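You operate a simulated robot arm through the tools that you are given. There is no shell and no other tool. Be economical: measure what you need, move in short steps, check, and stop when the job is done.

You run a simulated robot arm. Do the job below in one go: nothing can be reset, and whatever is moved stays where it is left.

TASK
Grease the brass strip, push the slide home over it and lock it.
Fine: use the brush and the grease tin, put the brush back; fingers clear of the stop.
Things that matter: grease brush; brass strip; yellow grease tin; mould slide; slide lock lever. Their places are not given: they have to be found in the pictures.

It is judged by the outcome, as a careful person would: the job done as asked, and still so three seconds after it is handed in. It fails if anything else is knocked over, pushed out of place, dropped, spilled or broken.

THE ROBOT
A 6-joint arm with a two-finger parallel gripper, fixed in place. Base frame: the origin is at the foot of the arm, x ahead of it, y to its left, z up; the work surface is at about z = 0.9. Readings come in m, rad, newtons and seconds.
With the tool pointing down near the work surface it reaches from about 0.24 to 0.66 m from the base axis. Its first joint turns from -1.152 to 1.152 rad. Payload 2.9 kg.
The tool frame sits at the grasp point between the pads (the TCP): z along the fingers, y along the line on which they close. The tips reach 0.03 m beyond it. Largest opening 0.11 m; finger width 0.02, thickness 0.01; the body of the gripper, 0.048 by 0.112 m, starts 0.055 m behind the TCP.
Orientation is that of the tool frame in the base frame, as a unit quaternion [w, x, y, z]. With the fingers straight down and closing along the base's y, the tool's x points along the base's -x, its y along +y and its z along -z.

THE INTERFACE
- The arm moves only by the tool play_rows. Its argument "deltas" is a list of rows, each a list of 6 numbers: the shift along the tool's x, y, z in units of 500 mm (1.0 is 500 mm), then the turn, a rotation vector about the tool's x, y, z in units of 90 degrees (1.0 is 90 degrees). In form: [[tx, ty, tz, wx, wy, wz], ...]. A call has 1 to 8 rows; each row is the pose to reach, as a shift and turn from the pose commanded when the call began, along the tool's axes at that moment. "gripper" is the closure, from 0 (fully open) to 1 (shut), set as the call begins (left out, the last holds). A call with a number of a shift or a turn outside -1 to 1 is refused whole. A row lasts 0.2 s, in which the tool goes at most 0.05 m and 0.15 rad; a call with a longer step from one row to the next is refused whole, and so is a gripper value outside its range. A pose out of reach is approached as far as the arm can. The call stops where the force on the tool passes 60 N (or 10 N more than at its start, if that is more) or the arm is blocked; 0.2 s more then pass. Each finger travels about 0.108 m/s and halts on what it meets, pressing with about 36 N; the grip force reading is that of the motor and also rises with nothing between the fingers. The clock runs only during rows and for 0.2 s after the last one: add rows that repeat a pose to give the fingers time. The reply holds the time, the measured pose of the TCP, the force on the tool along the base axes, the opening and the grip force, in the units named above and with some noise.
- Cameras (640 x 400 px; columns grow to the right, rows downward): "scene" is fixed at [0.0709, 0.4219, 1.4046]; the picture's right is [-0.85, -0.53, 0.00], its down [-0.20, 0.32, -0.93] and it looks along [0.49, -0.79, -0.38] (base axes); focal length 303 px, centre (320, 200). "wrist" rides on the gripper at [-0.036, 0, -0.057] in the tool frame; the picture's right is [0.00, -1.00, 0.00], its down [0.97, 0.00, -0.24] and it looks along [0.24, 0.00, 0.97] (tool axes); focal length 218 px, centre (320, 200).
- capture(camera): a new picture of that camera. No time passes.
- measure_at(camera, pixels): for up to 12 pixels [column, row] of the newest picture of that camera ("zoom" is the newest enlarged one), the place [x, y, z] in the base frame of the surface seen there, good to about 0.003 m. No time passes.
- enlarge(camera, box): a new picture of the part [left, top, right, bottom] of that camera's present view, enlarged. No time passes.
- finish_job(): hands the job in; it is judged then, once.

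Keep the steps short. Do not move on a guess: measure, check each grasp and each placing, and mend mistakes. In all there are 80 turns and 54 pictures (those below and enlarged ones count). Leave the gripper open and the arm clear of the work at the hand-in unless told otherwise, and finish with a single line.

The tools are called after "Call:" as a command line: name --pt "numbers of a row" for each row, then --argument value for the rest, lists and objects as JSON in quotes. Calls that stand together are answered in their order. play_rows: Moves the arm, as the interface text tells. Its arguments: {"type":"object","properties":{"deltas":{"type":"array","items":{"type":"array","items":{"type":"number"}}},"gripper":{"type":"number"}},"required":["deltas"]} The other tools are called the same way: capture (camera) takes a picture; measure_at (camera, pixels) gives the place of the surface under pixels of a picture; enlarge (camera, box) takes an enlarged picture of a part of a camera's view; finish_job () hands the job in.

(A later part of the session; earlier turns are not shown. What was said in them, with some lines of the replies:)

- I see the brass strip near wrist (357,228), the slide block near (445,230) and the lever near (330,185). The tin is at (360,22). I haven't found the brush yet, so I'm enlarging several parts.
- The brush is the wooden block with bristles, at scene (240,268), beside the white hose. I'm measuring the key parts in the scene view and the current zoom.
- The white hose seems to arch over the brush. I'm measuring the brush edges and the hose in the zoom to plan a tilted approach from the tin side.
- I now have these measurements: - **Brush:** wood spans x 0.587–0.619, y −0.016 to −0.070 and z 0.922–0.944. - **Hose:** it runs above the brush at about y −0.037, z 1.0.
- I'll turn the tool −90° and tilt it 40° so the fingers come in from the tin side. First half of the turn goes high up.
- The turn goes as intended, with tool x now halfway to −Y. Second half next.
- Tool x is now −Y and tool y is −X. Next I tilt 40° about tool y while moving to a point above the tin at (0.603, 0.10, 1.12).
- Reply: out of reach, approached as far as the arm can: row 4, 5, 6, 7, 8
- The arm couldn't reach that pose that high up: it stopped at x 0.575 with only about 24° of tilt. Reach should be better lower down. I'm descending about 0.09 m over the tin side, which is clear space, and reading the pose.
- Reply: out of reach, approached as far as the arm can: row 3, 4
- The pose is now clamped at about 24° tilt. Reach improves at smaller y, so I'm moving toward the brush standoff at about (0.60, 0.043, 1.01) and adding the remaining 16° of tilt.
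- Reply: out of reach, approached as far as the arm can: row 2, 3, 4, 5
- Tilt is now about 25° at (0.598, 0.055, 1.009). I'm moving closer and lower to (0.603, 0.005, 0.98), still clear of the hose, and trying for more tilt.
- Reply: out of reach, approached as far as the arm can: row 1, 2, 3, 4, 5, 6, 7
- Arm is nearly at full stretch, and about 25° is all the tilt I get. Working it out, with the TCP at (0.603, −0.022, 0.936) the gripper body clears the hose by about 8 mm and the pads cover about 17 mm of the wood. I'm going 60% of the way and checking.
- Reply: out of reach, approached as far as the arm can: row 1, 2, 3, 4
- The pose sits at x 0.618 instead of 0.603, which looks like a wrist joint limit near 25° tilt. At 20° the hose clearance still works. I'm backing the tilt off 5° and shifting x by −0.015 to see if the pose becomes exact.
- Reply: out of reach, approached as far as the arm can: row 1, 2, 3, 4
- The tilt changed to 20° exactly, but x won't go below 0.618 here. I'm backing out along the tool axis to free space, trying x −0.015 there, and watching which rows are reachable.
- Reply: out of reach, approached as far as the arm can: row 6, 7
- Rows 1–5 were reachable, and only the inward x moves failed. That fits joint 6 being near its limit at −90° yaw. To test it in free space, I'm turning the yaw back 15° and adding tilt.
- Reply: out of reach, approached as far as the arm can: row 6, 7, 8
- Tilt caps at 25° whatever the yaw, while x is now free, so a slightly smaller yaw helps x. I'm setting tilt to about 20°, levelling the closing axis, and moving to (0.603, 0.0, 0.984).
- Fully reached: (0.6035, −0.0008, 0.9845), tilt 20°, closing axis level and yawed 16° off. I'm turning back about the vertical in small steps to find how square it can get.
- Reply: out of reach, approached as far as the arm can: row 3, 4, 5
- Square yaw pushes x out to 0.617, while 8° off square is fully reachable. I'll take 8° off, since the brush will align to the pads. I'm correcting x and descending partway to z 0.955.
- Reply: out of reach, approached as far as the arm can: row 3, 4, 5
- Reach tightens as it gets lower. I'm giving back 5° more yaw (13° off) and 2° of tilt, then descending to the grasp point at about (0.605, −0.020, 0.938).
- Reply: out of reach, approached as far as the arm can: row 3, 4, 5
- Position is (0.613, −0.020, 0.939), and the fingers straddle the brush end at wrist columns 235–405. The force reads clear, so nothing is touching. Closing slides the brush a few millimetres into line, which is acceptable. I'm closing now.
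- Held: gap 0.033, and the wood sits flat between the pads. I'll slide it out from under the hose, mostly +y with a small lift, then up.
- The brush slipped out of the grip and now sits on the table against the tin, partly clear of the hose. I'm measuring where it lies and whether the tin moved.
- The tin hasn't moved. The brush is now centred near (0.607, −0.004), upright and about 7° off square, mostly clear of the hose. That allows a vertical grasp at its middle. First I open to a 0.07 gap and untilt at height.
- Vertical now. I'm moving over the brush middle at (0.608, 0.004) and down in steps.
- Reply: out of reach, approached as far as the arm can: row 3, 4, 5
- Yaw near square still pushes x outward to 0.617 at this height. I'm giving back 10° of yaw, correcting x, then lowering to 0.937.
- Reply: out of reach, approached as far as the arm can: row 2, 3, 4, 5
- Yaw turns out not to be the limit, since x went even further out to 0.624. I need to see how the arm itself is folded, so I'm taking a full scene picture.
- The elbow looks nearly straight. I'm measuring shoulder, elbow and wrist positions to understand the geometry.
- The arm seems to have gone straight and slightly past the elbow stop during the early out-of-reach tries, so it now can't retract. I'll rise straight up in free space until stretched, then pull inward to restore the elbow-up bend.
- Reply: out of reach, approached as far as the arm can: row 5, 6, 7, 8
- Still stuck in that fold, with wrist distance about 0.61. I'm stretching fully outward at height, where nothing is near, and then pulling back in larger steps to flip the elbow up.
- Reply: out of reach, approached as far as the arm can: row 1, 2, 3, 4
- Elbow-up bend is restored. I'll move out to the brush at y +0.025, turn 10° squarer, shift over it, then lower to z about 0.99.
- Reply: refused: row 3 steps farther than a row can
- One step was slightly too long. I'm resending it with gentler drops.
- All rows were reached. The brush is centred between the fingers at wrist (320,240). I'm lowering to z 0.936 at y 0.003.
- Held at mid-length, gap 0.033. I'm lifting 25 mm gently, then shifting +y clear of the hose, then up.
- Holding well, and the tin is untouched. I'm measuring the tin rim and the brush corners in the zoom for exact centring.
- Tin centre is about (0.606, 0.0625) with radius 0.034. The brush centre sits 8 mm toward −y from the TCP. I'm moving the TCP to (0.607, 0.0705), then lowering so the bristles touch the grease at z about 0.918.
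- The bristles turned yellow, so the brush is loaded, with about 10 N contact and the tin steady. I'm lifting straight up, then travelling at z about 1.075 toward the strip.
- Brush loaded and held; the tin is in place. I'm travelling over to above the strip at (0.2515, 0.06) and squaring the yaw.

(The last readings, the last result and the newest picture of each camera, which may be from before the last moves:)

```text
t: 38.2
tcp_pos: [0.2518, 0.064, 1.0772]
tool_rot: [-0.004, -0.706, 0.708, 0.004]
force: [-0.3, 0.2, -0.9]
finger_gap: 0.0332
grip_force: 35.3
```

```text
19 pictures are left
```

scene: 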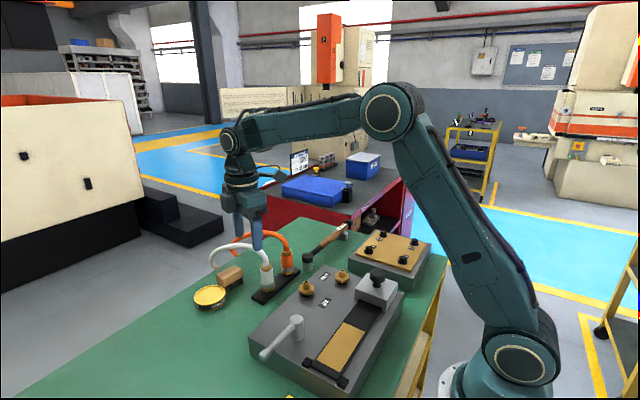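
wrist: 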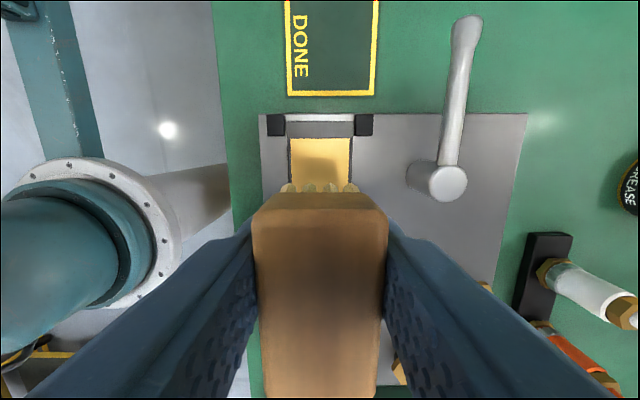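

I'm above the strip with orientation square. I'll lower the brush onto the slide-side end of the strip at TCP (0.2475, 0.038, 0.992).

Call:
play_rows --pt "0.026 0.008 0.04 0 0 0" --pt "0.052 0.008 0.1 0 0 0" --pt "0.052 0.008 0.15 0 0 0" --pt "0.052 0.008 0.164 0 0 0" --pt "0.052 0.008 0.17 0 0 0"

Call:
enlarge --camera "scene" --box '[230, 240, 430, 390]'

```text
t: 39.4
tcp_pos: [0.2475, 0.0352, 0.9942]
tool_rot: [-0.002, -0.707, 0.708, 0.004]
force: [-0.4, -0.2, 0.0]
finger_gap: 0.0331
grip_force: 36.1
```

```text
2.67 times, centred on (330, 315) of scene
```

zoom: 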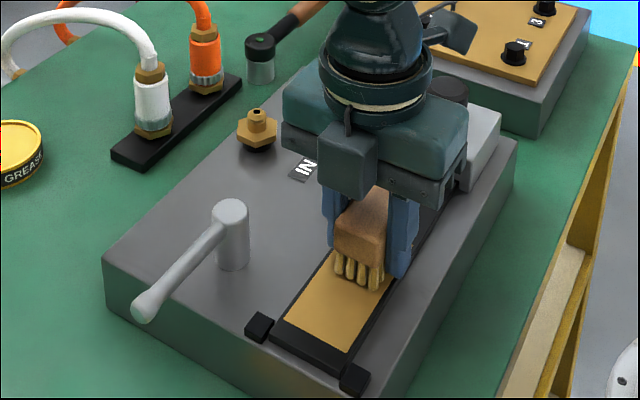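

No contact force yet. I'm lowering 2–3 mm and stroking +y 46 mm along the strip.

Call:
play_rows --pt "0 0 0.003 0 0 0" --pt "0 0 0.006 0 0 0" --pt "-0.024 0 0.006 0 0 0" --pt "-0.048 0 0.006 0 0 0" --pt "-0.072 0 0.006 0 0 0" --pt "-0.094 0 0.006 0 0 0"

Call:
enlarge --camera "scene" --box '[270, 270, 410, 390]'

```text
t: 40.8
tcp_pos: [0.2484, 0.0856, 0.9919]
tool_rot: [-0.002, -0.706, 0.708, 0.003]
force: [0.1, -0.6, -0.2]
finger_gap: 0.0334
grip_force: 36.3
```

```text
3.33 times, centred on (340, 330) of scene
```

zoom: 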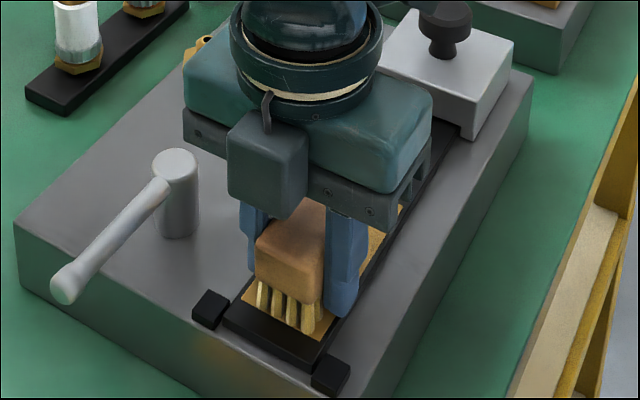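

Still no contact force. From the tin contact, the bristle offset is about 0.032, so touching should be at TCP z about 0.9905. I'm lowering 1 mm at a time here, reading the force.

Call:
play_rows --pt "0 0 0.002 0 0 0" --pt "0 0 0.004 0 0 0" --pt "0 0 0.004 0 0 0"

Call:
enlarge --camera "scene" --box '[300, 310, 380, 390]'

```text
t: 41.6
tcp_pos: [0.2489, 0.0838, 0.9896]
tool_rot: [-0.002, -0.707, 0.707, 0.004]
force: [-2.5, 0.2, 33.0]
finger_gap: 0.0333
grip_force: 35.8
```

```text
5.00 times, centred on (340, 350) of scene
```

zoom: 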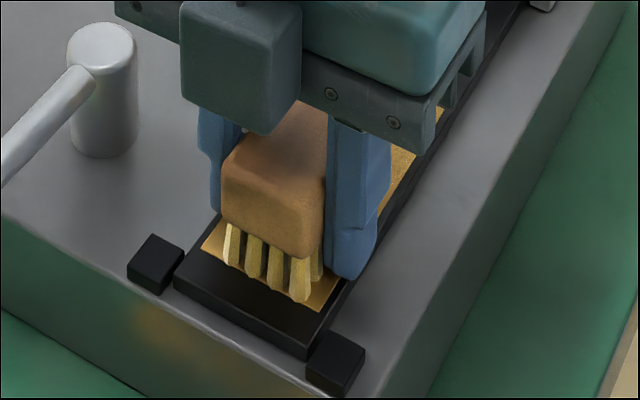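

Contact at 33 N. I'm easing off 0.5 mm and stroking: +y 3 mm, back −y over the whole strip, shift x +8 mm, and forward again.

Call:
play_rows --pt "-0.006 0 -0.001 0 0 0" --pt "0.03 0 -0.001 0 0 0" --pt "0.065 0 -0.001 0 0 0" --pt "0.1 0 -0.001 0 0 0" --pt "0.1 -0.014 -0.001 0 0 0" --pt "0.065 -0.014 -0.001 0 0 0" --pt "0.03 -0.014 -0.001 0 0 0" --pt "-0.006 -0.014 -0.001 0 0 0"

Call:
enlarge --camera "scene" --box '[290, 270, 410, 390]'

```text
t: 43.4
tcp_pos: [0.2553, 0.0877, 0.9894]
tool_rot: [-0.003, -0.706, 0.708, 0.004]
force: [0.4, 0.3, -0.9]
finger_gap: 0.0333
grip_force: 36.1
```

```text
3.33 times, centred on (350, 330) of scene
```

zoom: 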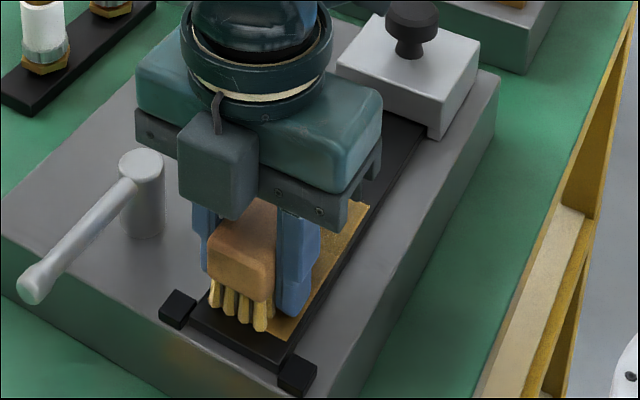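

I'm lifting to look at the strip.

Call:
play_rows --pt "0 0 -0.08 0 0 0" --pt "0 0 -0.17 0 0 0"

Call:
enlarge --camera "scene" --box '[270, 250, 410, 390]'

```text
t: 44.0
tcp_pos: [0.2538, 0.0861, 1.0753]
tool_rot: [-0.003, -0.707, 0.707, 0.004]
force: [0.0, -0.3, -1.5]
finger_gap: 0.0334
grip_force: 36.1
```

```text
2.86 times, centred on (340, 320) of scene
```

zoom: 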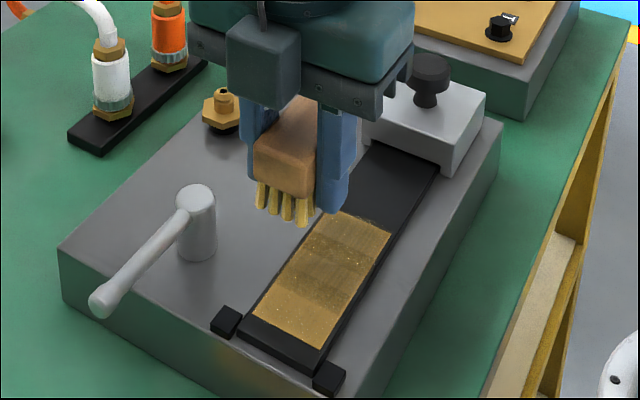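

The strip now shows grease. I'm enlarging to check it's even, as the middle band might be a shadow.

Call:
enlarge --camera "scene" --box '[300, 315, 380, 375]'

```text
6.67 times, centred on (340, 345) of scene
```

zoom: 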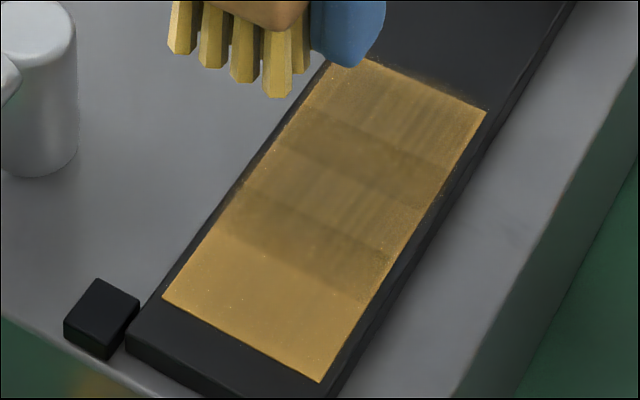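

The far and middle parts show smears, but the end near the stops (zoom 240,290) still looks bare, probably because contact was lost there. I'm going again with firm contact, doing the stop end first, then back along the whole strip.

Call:
play_rows --pt "0.03 0.004 0.08 0 0 0" --pt "0.03 0.004 0.15 0 0 0" --pt "0.03 0.004 0.169 0 0 0" --pt "0.03 0.004 0.171 0 0 0" --pt "0.03 0.004 0.171 0 0 0"

```text
t: 45.2
tcp_pos: [0.2535, 0.0706, 0.9908]
tool_rot: [-0.001, -0.707, 0.708, 0.005]
force: [-3.7, 0.5, 15.2]
finger_gap: 0.0333
grip_force: 35.6
```

Good, 15 N contact. Stroking forward to the stop end, back to the start, and forward again at this height.

Call:
play_rows --pt "-0.018 0 0 0 0 0" --pt "-0.036 0 0 0 0 0" --pt "0 0 0 0 0 0" --pt "0.036 0 0 0 0 0" --pt "0.07 0 0 0 0 0" --pt "0.036 0 0 0 0 0" --pt "0 0 0 0 0 0" --pt "-0.036 0 0 0 0 0"

Call:
play_rows --pt "0 0 -0.08 0 0 0" --pt "0 0 -0.17 0 0 0" --pt "0 -0.09 -0.2 0 0 0"

Call:
enlarge --camera "scene" --box '[290, 305, 390, 385]'

```text
t: 47.0
tcp_pos: [0.2524, 0.089, 0.9896]
tool_rot: [-0.002, -0.706, 0.708, 0.003]
force: [-0.4, -11.2, 28.6]
finger_gap: 0.0333
grip_force: 36.0
```

```text
t: 47.8
tcp_pos: [0.297, 0.0891, 1.09]
tool_rot: [-0.003, -0.707, 0.708, 0.005]
force: [0.1, -0.7, -0.8]
finger_gap: 0.0334
grip_force: 36.3
```

```text
5.00 times, centred on (340, 345) of scene
```

zoom: 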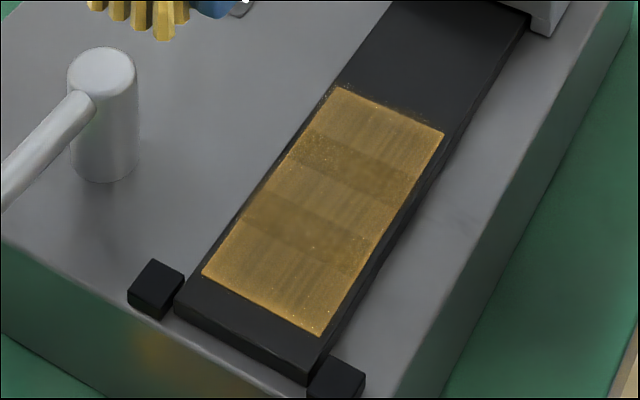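

All five zones now show smeared grease. Next I take the brush back, travelling outward and keeping low enough not to overstretch the arm.

Call:
play_rows --pt "0.005 -0.09 0 0 0 0" --pt "0.01 -0.18 0 0 0 0" --pt "0.016 -0.27 0.02 0 0 0" --pt "0.022 -0.36 0.06 0 0 0" --pt "0.028 -0.44 0.1 0 0 0" --pt "0.028 -0.52 0.14 0 0 0" --pt "0.028 -0.6 0.17 0 0 0" --pt "0.028 -0.61 0.17 0 0 0"

```text
t: 49.6
tcp_pos: [0.6037, 0.0749, 1.0033]
tool_rot: [-0.004, -0.706, 0.708, 0.004]
force: [0.3, -0.5, -1.9]
finger_gap: 0.0334
grip_force: 35.6
```

I'm lowering beside the hose level, sliding −y under it above the tin rim, then setting the brush down.

Call:
play_rows --pt "0.042 0 0.03 0 0 0" --pt "0.084 0 0.065 0 0 0" --pt "0.084 0 0.08 0 0 0" --pt "0.115 0 0.08 0 0 0" --pt "0.146 0 0.083 0 0 0" --pt "0.146 0 0.11 0 0 0" --pt "0.146 0 0.13 0 0 0" --pt "0.146 0 0.137 0 0 0"

Call:
enlarge --camera "scene" --box '[180, 220, 280, 300]'

```text
t: 51.4
tcp_pos: [0.6025, 0.0016, 0.9328]
tool_rot: [-0.002, -0.707, 0.708, 0.004]
force: [0.6, 0.4, 0.1]
finger_gap: 0.0333
grip_force: 35.9
```

```text
5.00 times, centred on (230, 260) of scene
```

zoom: 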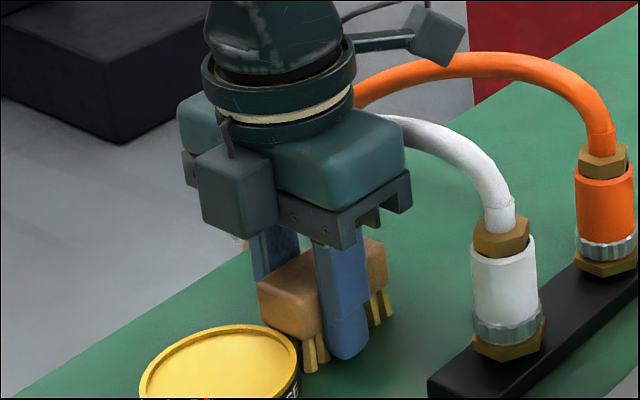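

No contact force yet, so I'm easing down 1.5 mm, then opening, then rising straight up and +y.

Call:
play_rows --pt "0 0 0.003 0 0 0" --pt "0 0 0.003 0 0 0"

Call:
play_rows --pt "0 0 0 0 0 0" --pt "0 0 0 0 0 0" --pt "0 0 -0.05 0 0 0" --pt "-0.03 0 -0.12 0 0 0" --pt "-0.08 0 -0.16 0 0 0" --gripper 0.36

Call:
capture --camera "wrist"

```text
t: 52.0
tcp_pos: [0.6022, 0.0024, 0.9321]
tool_rot: [-0.002, -0.707, 0.708, 0.002]
force: [-2.1, 0.6, 6.5]
finger_gap: 0.0332
grip_force: 35.8
```

```text
t: 53.2
tcp_pos: [0.6028, 0.0425, 1.0111]
tool_rot: [-0.002, -0.706, 0.708, 0.003]
force: [0.1, 0.1, 0.0]
finger_gap: 0.0702
grip_force: 0.0
```

```text
10 pictures are left
```

wrist: 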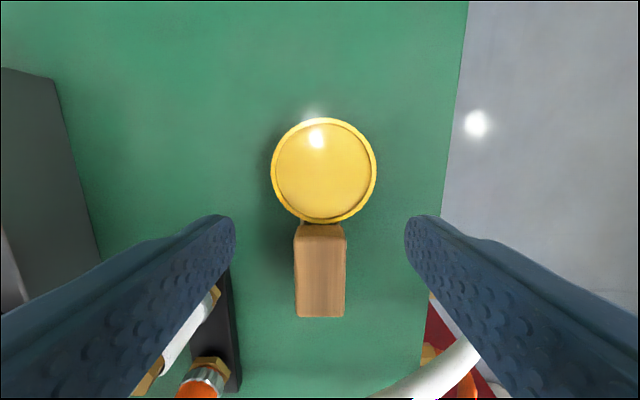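

The brush is set down upright. I'm measuring where its ends are (measuring is free) before nudging it back to its original spot.

Call:
measure_at --camera "wrist" --pixels '[[300, 240], [342, 240], [298, 310], [341, 310], [320, 225], [320, 218], [320, 275], [278, 165], [374, 165], [323, 122]]'

```text
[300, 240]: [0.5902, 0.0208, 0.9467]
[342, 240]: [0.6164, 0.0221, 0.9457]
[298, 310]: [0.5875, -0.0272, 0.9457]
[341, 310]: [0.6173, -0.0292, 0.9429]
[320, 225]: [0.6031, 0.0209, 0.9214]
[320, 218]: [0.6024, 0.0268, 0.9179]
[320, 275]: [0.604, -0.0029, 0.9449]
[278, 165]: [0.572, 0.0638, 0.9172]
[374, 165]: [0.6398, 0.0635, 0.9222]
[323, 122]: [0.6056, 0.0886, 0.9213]
```

The brush spans y −0.031 to +0.022; originally its front was at −0.016, so it needs a 38 mm push in −y. With closed fingers and 15° of tilt, I'll push on the wood just above the tin rim, first moving into position.

Call:
play_rows --pt "-0.025 0 0.03 0 0 0" --pt "-0.027 0 0.072 0 0 0" --pt "-0.027 0 0.072 0 0.084 0" --pt "-0.027 0 0.09 0 0.167 0" --pt "-0.027 0 0.104 0 0.167 0" --pt "-0.027 0 0.104 0 0.167 0" --gripper 1

Call:
enlarge --camera "scene" --box '[180, 220, 280, 300]'

```text
t: 54.6
tcp_pos: [0.6024, 0.0559, 0.9575]
tool_rot: [-0.095, -0.701, 0.701, -0.088]
force: [1.0, -0.3, -0.1]
finger_gap: 0.0002
grip_force: 35.6
```

```text
5.00 times, centred on (230, 260) of scene
```

zoom: 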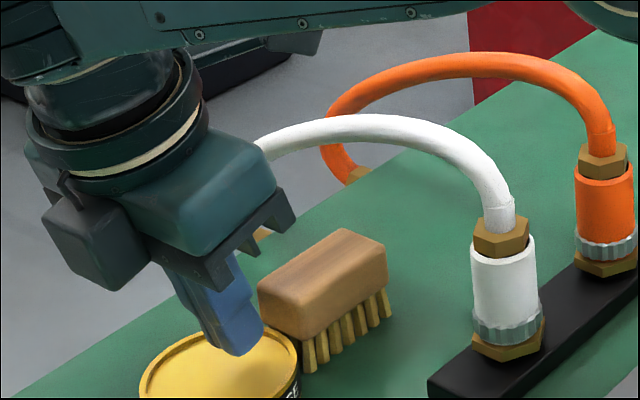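

In position just behind the brush. I'm pushing −y slowly by 54 mm of tool travel, where contact begins after about 14 mm.

Call:
play_rows --pt "0.027 0 0.0073 0 0 0" --pt "0.0425 0 0.0114 0 0 0" --pt "0.058 0 0.0155 0 0 0" --pt "0.0734 0 0.0197 0 0 0" --pt "0.0889 0 0.0238 0 0 0" --pt "0.1033 0 0.0277 0 0 0"

Call:
enlarge --camera "scene" --box '[180, 220, 280, 300]'

```text
t: 56.0
tcp_pos: [0.6022, 0.0041, 0.9583]
tool_rot: [-0.095, -0.701, 0.702, -0.089]
force: [0.2, 0.3, -0.3]
finger_gap: 0.0001
grip_force: 36.4
```

```text
5.00 times, centred on (230, 260) of scene
```

zoom: 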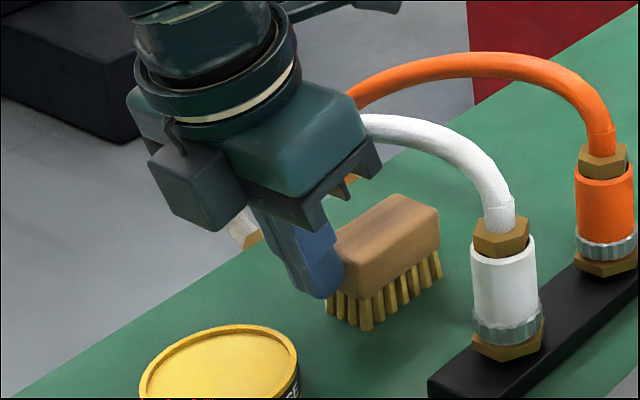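

The brush slid back upright. I'm checking its corners against the original.

Call:
measure_at --camera "zoom" --pixels '[[398, 196], [435, 212], [375, 258], [360, 285], [435, 245], [345, 245], [365, 325]]'

```text
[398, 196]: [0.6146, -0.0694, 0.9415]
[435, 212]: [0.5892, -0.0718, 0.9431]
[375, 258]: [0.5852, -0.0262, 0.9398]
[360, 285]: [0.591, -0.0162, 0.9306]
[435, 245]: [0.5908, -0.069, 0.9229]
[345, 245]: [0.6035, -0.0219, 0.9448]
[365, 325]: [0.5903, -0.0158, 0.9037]
```

The brush is back at its original place (y −0.016 to −0.070). I'm retreating +y, up and inward while untilting.

Call:
play_rows --pt "-0.053 0 -0.035 0 0 0" --pt "-0.076 0 -0.103 0 0 0" --pt "-0.076 0.06 -0.103 0 -0.084 0" --pt "-0.076 0.14 -0.103 0 -0.167 0" --pt "-0.066 0.22 -0.142 0 -0.167 0" --pt "-0.056 0.3 -0.18 0 -0.167 0" --pt "-0.046 0.38 -0.218 0 -0.167 0"

```text
t: 57.6
tcp_pos: [0.5117, -0.0212, 1.1375]
tool_rot: [0.011, 0.723, -0.691, -0.025]
force: [-2.5, 0.8, 3.3]
finger_gap: 0.0001
grip_force: 36.2
out of reach, approached as far as the arm can: row 3, 4, 5, 6, 7
```

Rows 3–7 weren't reached and the arm ended at (0.512, −0.021, 1.138). I need to see the state before anything else.

Call:
capture --camera "scene"

```text
7 pictures are left
```

scene: 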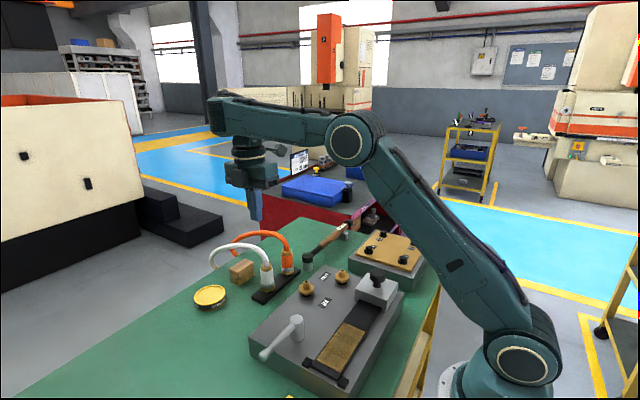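

All objects are fine and the elbow is up. I'm correcting the small tilt and travelling inward at about z 1.13 toward x 0.25.

Call:
play_rows --pt "-0.004 0.087 0 0 0 0" --pt "-0.008 0.174 0 0.016 0.007 0.015" --pt "-0.012 0.261 0 0.032 0.013 0.029" --pt "-0.016 0.348 0 0.032 0.013 0.029" --pt "-0.02 0.435 0 0.032 0.013 0.029" --pt "-0.024 0.523 0 0.032 0.013 0.029" --pt "-0.024 0.523 0 0.032 0.013 0.029"

```text
t: 59.2
tcp_pos: [0.2456, -0.0232, 1.1573]
tool_rot: [0.01, -0.706, 0.708, -0.009]
force: [-0.2, 0.4, 0.5]
finger_gap: 0.0001
grip_force: 36.1
out of reach, approached as far as the arm can: row 1, 2, 3, 4
```

Now at (0.246, −0.023, 1.157), reached. I'm opening to about 0.06, moving above the slide knob at (0.249, −0.099), and lowering to z 1.067 to look.

Call:
play_rows --pt "0.05 -0.003 0 -0.017 0 0" --pt "0.1 -0.005 0.03 -0.017 0 0" --pt "0.152 -0.007 0.08 -0.017 0 0" --pt "0.152 -0.007 0.13 -0.017 0 0" --pt "0.152 -0.007 0.18 -0.017 0 0" --pt "0.152 -0.007 0.18 -0.017 0 0" --gripper 0.45

Call:
capture --camera "wrist"

```text
t: 60.6
tcp_pos: [0.2525, -0.098, 1.0671]
tool_rot: [0.0, 0.708, -0.707, 0.0]
force: [-0.2, -0.1, 0.1]
finger_gap: 0.0605
grip_force: 0.1
```

```text
6 pictures are left
```

wrist: 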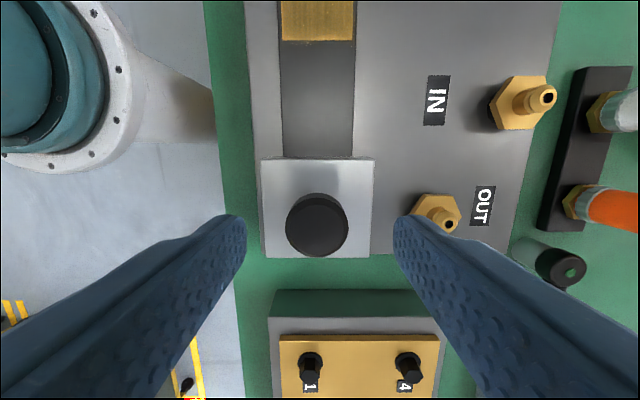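

The knob is at wrist (317,224). Measuring it.

Call:
measure_at --camera "wrist" --pixels '[[317, 224], [290, 224], [344, 224], [317, 200], [317, 250], [270, 180], [365, 180], [317, 165], [435, 205], [317, 190]]'

```text
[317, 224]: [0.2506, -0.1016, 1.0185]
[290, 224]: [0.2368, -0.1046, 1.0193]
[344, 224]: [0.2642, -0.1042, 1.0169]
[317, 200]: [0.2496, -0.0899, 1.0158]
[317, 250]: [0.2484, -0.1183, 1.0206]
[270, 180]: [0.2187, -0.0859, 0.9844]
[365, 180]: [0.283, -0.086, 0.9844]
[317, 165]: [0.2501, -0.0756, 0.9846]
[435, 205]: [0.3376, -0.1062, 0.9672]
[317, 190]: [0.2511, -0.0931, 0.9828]
```

Knob centre is (0.2505, −0.102), about 30 mm across, top z 1.0185. I'm lowering so the tips stay 3 mm above the slide, then gripping the knob.

Call:
play_rows --pt "0.008 0.004 0.04 0 0 0" --pt "0.008 0.004 0.08 0 0 0" --pt "0.008 0.004 0.098 0 0 0" --pt "0.008 0.004 0.098 0 0 0"

Call:
play_rows --pt "0 0 0 0 0 0" --pt "0 0 0 0 0 0" --pt "0 0 0 0 0 0" --gripper 1

```text
t: 61.6
tcp_pos: [0.2489, -0.1053, 1.0182]
tool_rot: [0.0, 0.707, -0.707, 0.0]
force: [0.2, -0.6, 0.0]
finger_gap: 0.0603
grip_force: 0.0
```

```text
t: 62.4
tcp_pos: [0.2501, -0.1054, 1.0174]
tool_rot: [0.001, -0.707, 0.707, -0.001]
force: [16.0, 0.1, -7.9]
finger_gap: 0.0323
grip_force: 45.3
```

Knob gripped, gap 0.032. I'm pushing the slide along +y, 0.15 m at first.

Call:
play_rows --pt "-0.04 0 0 0 0 0" --pt "-0.08 0 0 0 0 0" --pt "-0.12 0 0 0 0 0" --pt "-0.16 0 0 0 0 0" --pt "-0.2 0 0 0 0 0" --pt "-0.24 0 0 0 0 0" --pt "-0.28 0 0 0 0 0" --pt "-0.3 0 0 0 0 0"

```text
t: 64.2
tcp_pos: [0.2505, 0.0457, 1.0187]
tool_rot: [0.001, -0.707, 0.707, -0.002]
force: [17.2, -2.8, 4.8]
finger_gap: 0.0321
grip_force: 45.4
```

It moves freely. I'm continuing in 5 mm steps until it meets the stop.

Call:
play_rows --pt "-0.01 0 0 0 0 0" --pt "-0.02 0 0 0 0 0" --pt "-0.03 0 0 0 0 0" --pt "-0.04 0 0 0 0 0" --pt "-0.05 0 0 0 0 0" --pt "-0.06 0 0 0 0 0" --pt "-0.07 0 0 0 0 0" --pt "-0.08 0 0 0 0 0"

Call:
enlarge --camera "scene" --box '[240, 250, 420, 400]'

```text
t: 66.0
tcp_pos: [0.25, 0.0824, 1.0189]
tool_rot: [-0.001, -0.703, 0.711, -0.003]
force: [20.9, -33.0, 5.0]
finger_gap: 0.0321
grip_force: 44.8
```

```text
2.67 times, centred on (330, 325) of scene
```

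zoom: 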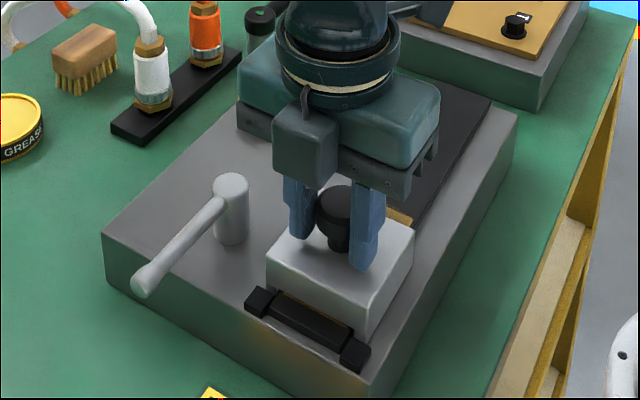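

Force −33 N along y at TCP y 0.082, so it's against the stop. I'm verifying the slide's front face and the stops by measurement.

Call:
measure_at --camera "zoom" --pixels '[[275, 275], [355, 325], [360, 300], [300, 265], [265, 300], [355, 352], [258, 290], [362, 342], [310, 318], [413, 240], [400, 213], [335, 190]]'

```text
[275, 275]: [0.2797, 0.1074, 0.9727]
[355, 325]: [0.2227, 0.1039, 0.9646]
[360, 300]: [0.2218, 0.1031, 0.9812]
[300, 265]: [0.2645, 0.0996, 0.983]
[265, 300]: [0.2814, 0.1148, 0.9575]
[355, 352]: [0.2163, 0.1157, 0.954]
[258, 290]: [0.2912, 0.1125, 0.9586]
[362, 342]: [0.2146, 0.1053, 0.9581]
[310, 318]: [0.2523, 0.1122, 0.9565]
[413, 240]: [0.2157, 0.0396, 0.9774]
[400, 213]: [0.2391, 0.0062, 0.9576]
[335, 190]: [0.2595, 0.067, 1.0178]
```

The slide front (y about 0.105) is against both stops, so it's home, and the fingers are well behind the stops. I'm opening the fingers and lifting straight off the knob.

Call:
play_rows --pt "0 0 0 0 0 0" --pt "0 0 0 0 0 0" --pt "0 0 -0.05 0 0 0" --pt "0 0 -0.12 0 0 0" --gripper 0.45

Call:
capture --camera "wrist"

```text
t: 67.0
tcp_pos: [0.2483, 0.0852, 1.0777]
tool_rot: [0.001, 0.707, -0.707, 0.0]
force: [0.1, 0.0, -0.2]
finger_gap: 0.0604
grip_force: 0.0
```

```text
4 pictures are left
```

wrist: 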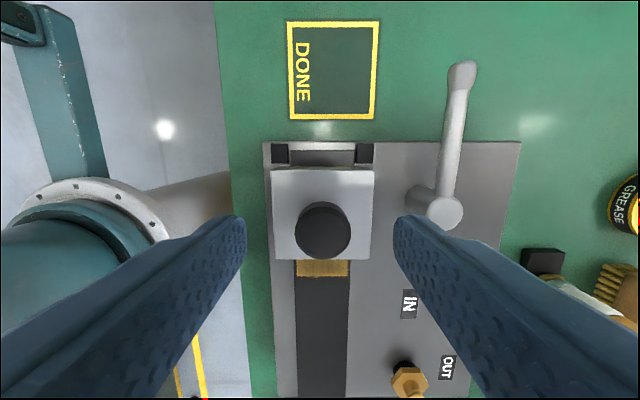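

Slide stays home. I'm measuring the lever, the knob and the front gap from here.

Call:
measure_at --camera "wrist" --pixels '[[445, 212], [450, 150], [462, 75], [458, 100], [442, 150], [462, 150], [322, 232], [322, 172], [280, 153], [365, 153], [418, 197], [322, 163]]'

```text
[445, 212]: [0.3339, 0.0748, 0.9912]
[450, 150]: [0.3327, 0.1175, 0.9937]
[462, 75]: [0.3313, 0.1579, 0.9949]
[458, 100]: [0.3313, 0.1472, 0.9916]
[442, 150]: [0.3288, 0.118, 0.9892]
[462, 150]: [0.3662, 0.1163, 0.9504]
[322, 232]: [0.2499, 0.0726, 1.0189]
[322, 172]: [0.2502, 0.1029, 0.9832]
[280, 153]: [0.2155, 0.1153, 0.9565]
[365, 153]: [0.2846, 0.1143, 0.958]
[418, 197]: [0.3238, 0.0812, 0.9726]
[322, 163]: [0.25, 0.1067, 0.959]
```

Knob at (0.25, 0.073) and front at 0.105, so it's home. The lever pivot is (0.334, 0.075), with the handle pointing +y and its top at z 0.994. I'm closing the fingers and going to the +x side of the handle, tips at z 0.987, to push it toward the slide.

Call:
play_rows --pt "-0.03 -0.08 0 0 0 0" --pt "-0.07 -0.16 0 0 0 0" --pt "-0.11 -0.233 0 0 0 0" --pt "-0.11 -0.233 0.06 0 0 0" --pt "-0.11 -0.233 0.121 0 0 0" --pt "-0.11 -0.233 0.121 0 0 0" --gripper 1

```text
t: 68.4
tcp_pos: [0.367, 0.1395, 1.0206]
tool_rot: [0.0, -0.707, 0.707, 0.001]
force: [0.2, -0.4, -0.3]
finger_gap: 0.0002
grip_force: 36.3
```

Positioned. I'm pushing −x slowly by 45 mm to turn the handle about 30° and watching the force.

Call:
play_rows --pt "0 0.02 0 0 0 0" --pt "0 0.04 0 0 0 0" --pt "0 0.058 0 0 0 0" --pt "0 0.076 0 0 0 0" --pt "0 0.094 0 0 0 0"

Call:
enlarge --camera "scene" --box '[240, 270, 400, 400]'

```text
t: 69.2
tcp_pos: [0.3512, 0.1397, 1.0203]
tool_rot: [0.017, -0.702, 0.712, -0.01]
force: [17.1, -2.5, -11.0]
finger_gap: 0.0
grip_force: 35.8
stopped in row 4: the force on the tool passed its limit (the readings are from after the stop); the commanded pose is now the measured one
```

```text
3.08 times, centred on (320, 335) of scene
```

zoom: 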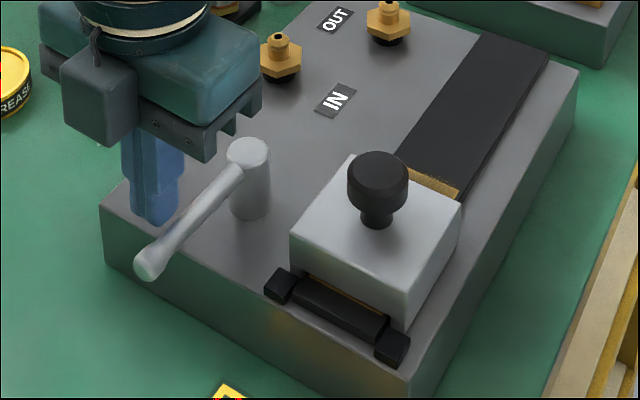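

That way is solid: it stopped at over 60 N and the lever didn't turn. It must turn the other way. I'm backing off, lifting over the handle, and coming down on its −x side at (0.301, 0.14).

Call:
play_rows --pt "0 -0.02 0 0 0 0" --pt "0 -0.02 -0.08 -0.024 0.006 0" --pt "0 0.04 -0.1 -0.024 0.006 0" --pt "0 0.1 -0.1 -0.024 0.006 0" --pt "0 0.1 -0.04 -0.024 0.006 0" --pt "0 0.1 0.006 -0.024 0.006 0" --pt "0 0.1 0.006 -0.024 0.006 0"

```text
t: 70.8
tcp_pos: [0.2968, 0.1393, 1.0149]
tool_rot: [-0.004, -0.703, 0.711, 0.001]
force: [0.2, 0.0, 0.6]
finger_gap: 0.0
grip_force: 35.9
```

In place. I'm pushing +x along the lever's arc to about 30° of turn.

Call:
play_rows --pt "0 -0.02 0 0 0 0" --pt "-0.001 -0.04 0 0 0 0" --pt "-0.005 -0.058 0 0 0 0" --pt "-0.006 -0.075 0 0 0 0" --pt "-0.004 -0.093 0 0 0 0" --pt "-0.001 -0.11 0 0 0 0"

```text
t: 72.2
tcp_pos: [0.3528, 0.138, 1.0148]
tool_rot: [-0.005, -0.704, 0.711, 0.002]
force: [-2.1, -0.1, -0.7]
finger_gap: 0.0001
grip_force: 36.1
```

It turns freely, at about 2 N. I'm continuing round the arc toward +x and watching for its end stop.

Call:
play_rows --pt "0.006 -0.017 0 0 0 0" --pt "0.0136 -0.0324 0 0 0 0" --pt "0.024 -0.047 0 0 0 0" --pt "0.0352 -0.06 0 0 0 0" --pt "0.049 -0.072 0 0 0 0" --pt "0.0632 -0.0812 0 0 0 0" --pt "0.079 -0.089 0 0 0 0" --pt "0.0956 -0.0944 0 0 0 0"

Call:
enlarge --camera "scene" --box '[220, 260, 400, 400]'

```text
t: 74.0
tcp_pos: [0.3983, 0.092, 1.0153]
tool_rot: [-0.003, -0.705, 0.709, 0.002]
force: [-1.9, 6.1, 0.3]
finger_gap: 0.0
grip_force: 36.1
```

```text
2.86 times, centred on (310, 330) of scene
```

zoom: 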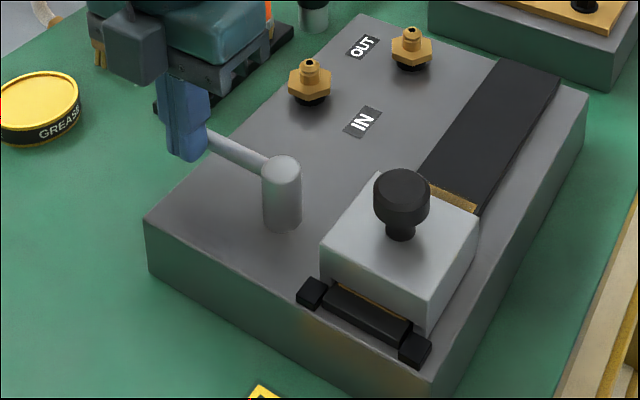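

The lever now points +x, with only 6 N resistance. I'm continuing gently to find the end of travel.

Call:
play_rows --pt "0.008 -0.001 0 0 0 0" --pt "0.017 -0.003 0 0 0 0" --pt "0.026 -0.004 0 0 0 0" --pt "0.035 -0.0044 0 0 0 0" --pt "0.044 -0.004 0 0 0 0"

```text
t: 74.7
tcp_pos: [0.3996, 0.0921, 1.017]
tool_rot: [-0.001, 0.715, -0.699, -0.008]
force: [-3.5, 15.1, 1.2]
finger_gap: 0.0
grip_force: 35.8
stopped in row 3: the force on the tool passed its limit (the readings are from after the stop); the commanded pose is now the measured one
```

End stop reached after about 90°: TCP y held at 0.092 while force rose past the limit. The lever is locked. I'm backing off +y, rising clear, and opening the gripper.

Call:
play_rows --pt "-0.02 0 0 0 0 0" --pt "-0.05 0 0 0 0 0" --pt "-0.06 0 -0.08 0 0 0" --pt "-0.06 0 -0.17 0 0 0" --pt "-0.06 0 -0.26 0 0 0" --pt "-0.06 0 -0.34 0 0 0"

Call:
play_rows --pt "0 0 0 0 0 0" --pt "0 0 0 0 0 0" --pt "0 0 0 0 0 0" --gripper 0

Call:
capture --camera "scene"

```text
t: 76.1
tcp_pos: [0.3992, 0.1164, 1.1862]
tool_rot: [0.0, 0.712, -0.703, -0.007]
force: [0.0, 1.0, 0.3]
finger_gap: 0.0002
grip_force: 35.8
```

```text
t: 76.9
tcp_pos: [0.3991, 0.1162, 1.1853]
tool_rot: [0.0, 0.712, -0.702, -0.006]
force: [-0.4, -0.3, -0.3]
finger_gap: 0.11
grip_force: 0.0
```

```text
1 pictures are left
```

scene: 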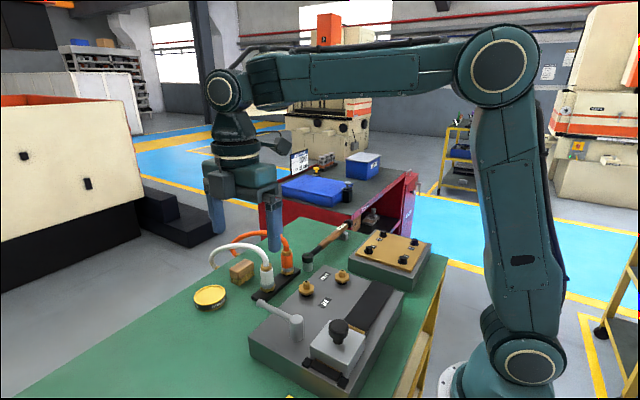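

Everything is in place. One free check that the slide and lever stayed put.

Call:
measure_at --camera "scene" --pixels '[[339, 325], [318, 357], [341, 369], [270, 308], [297, 320], [241, 264], [210, 294]]'

```text
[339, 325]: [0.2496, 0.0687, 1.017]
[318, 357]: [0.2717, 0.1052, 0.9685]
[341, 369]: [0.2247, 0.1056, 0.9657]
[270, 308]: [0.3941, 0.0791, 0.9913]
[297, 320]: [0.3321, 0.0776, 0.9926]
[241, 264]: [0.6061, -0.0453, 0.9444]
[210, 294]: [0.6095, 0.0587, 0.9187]
```

The slide front is still at y 0.105, the lever is at its end stop, and the brush and tin are in place. The gripper is open and clear, so I'm handing in.

Call:
finish_job

```text
The job is handed in.
```

The strip is greased, the slide is home against its stops and the lever is at its end stop; the brush is back in its place, though it slipped from the grip once while being picked up.
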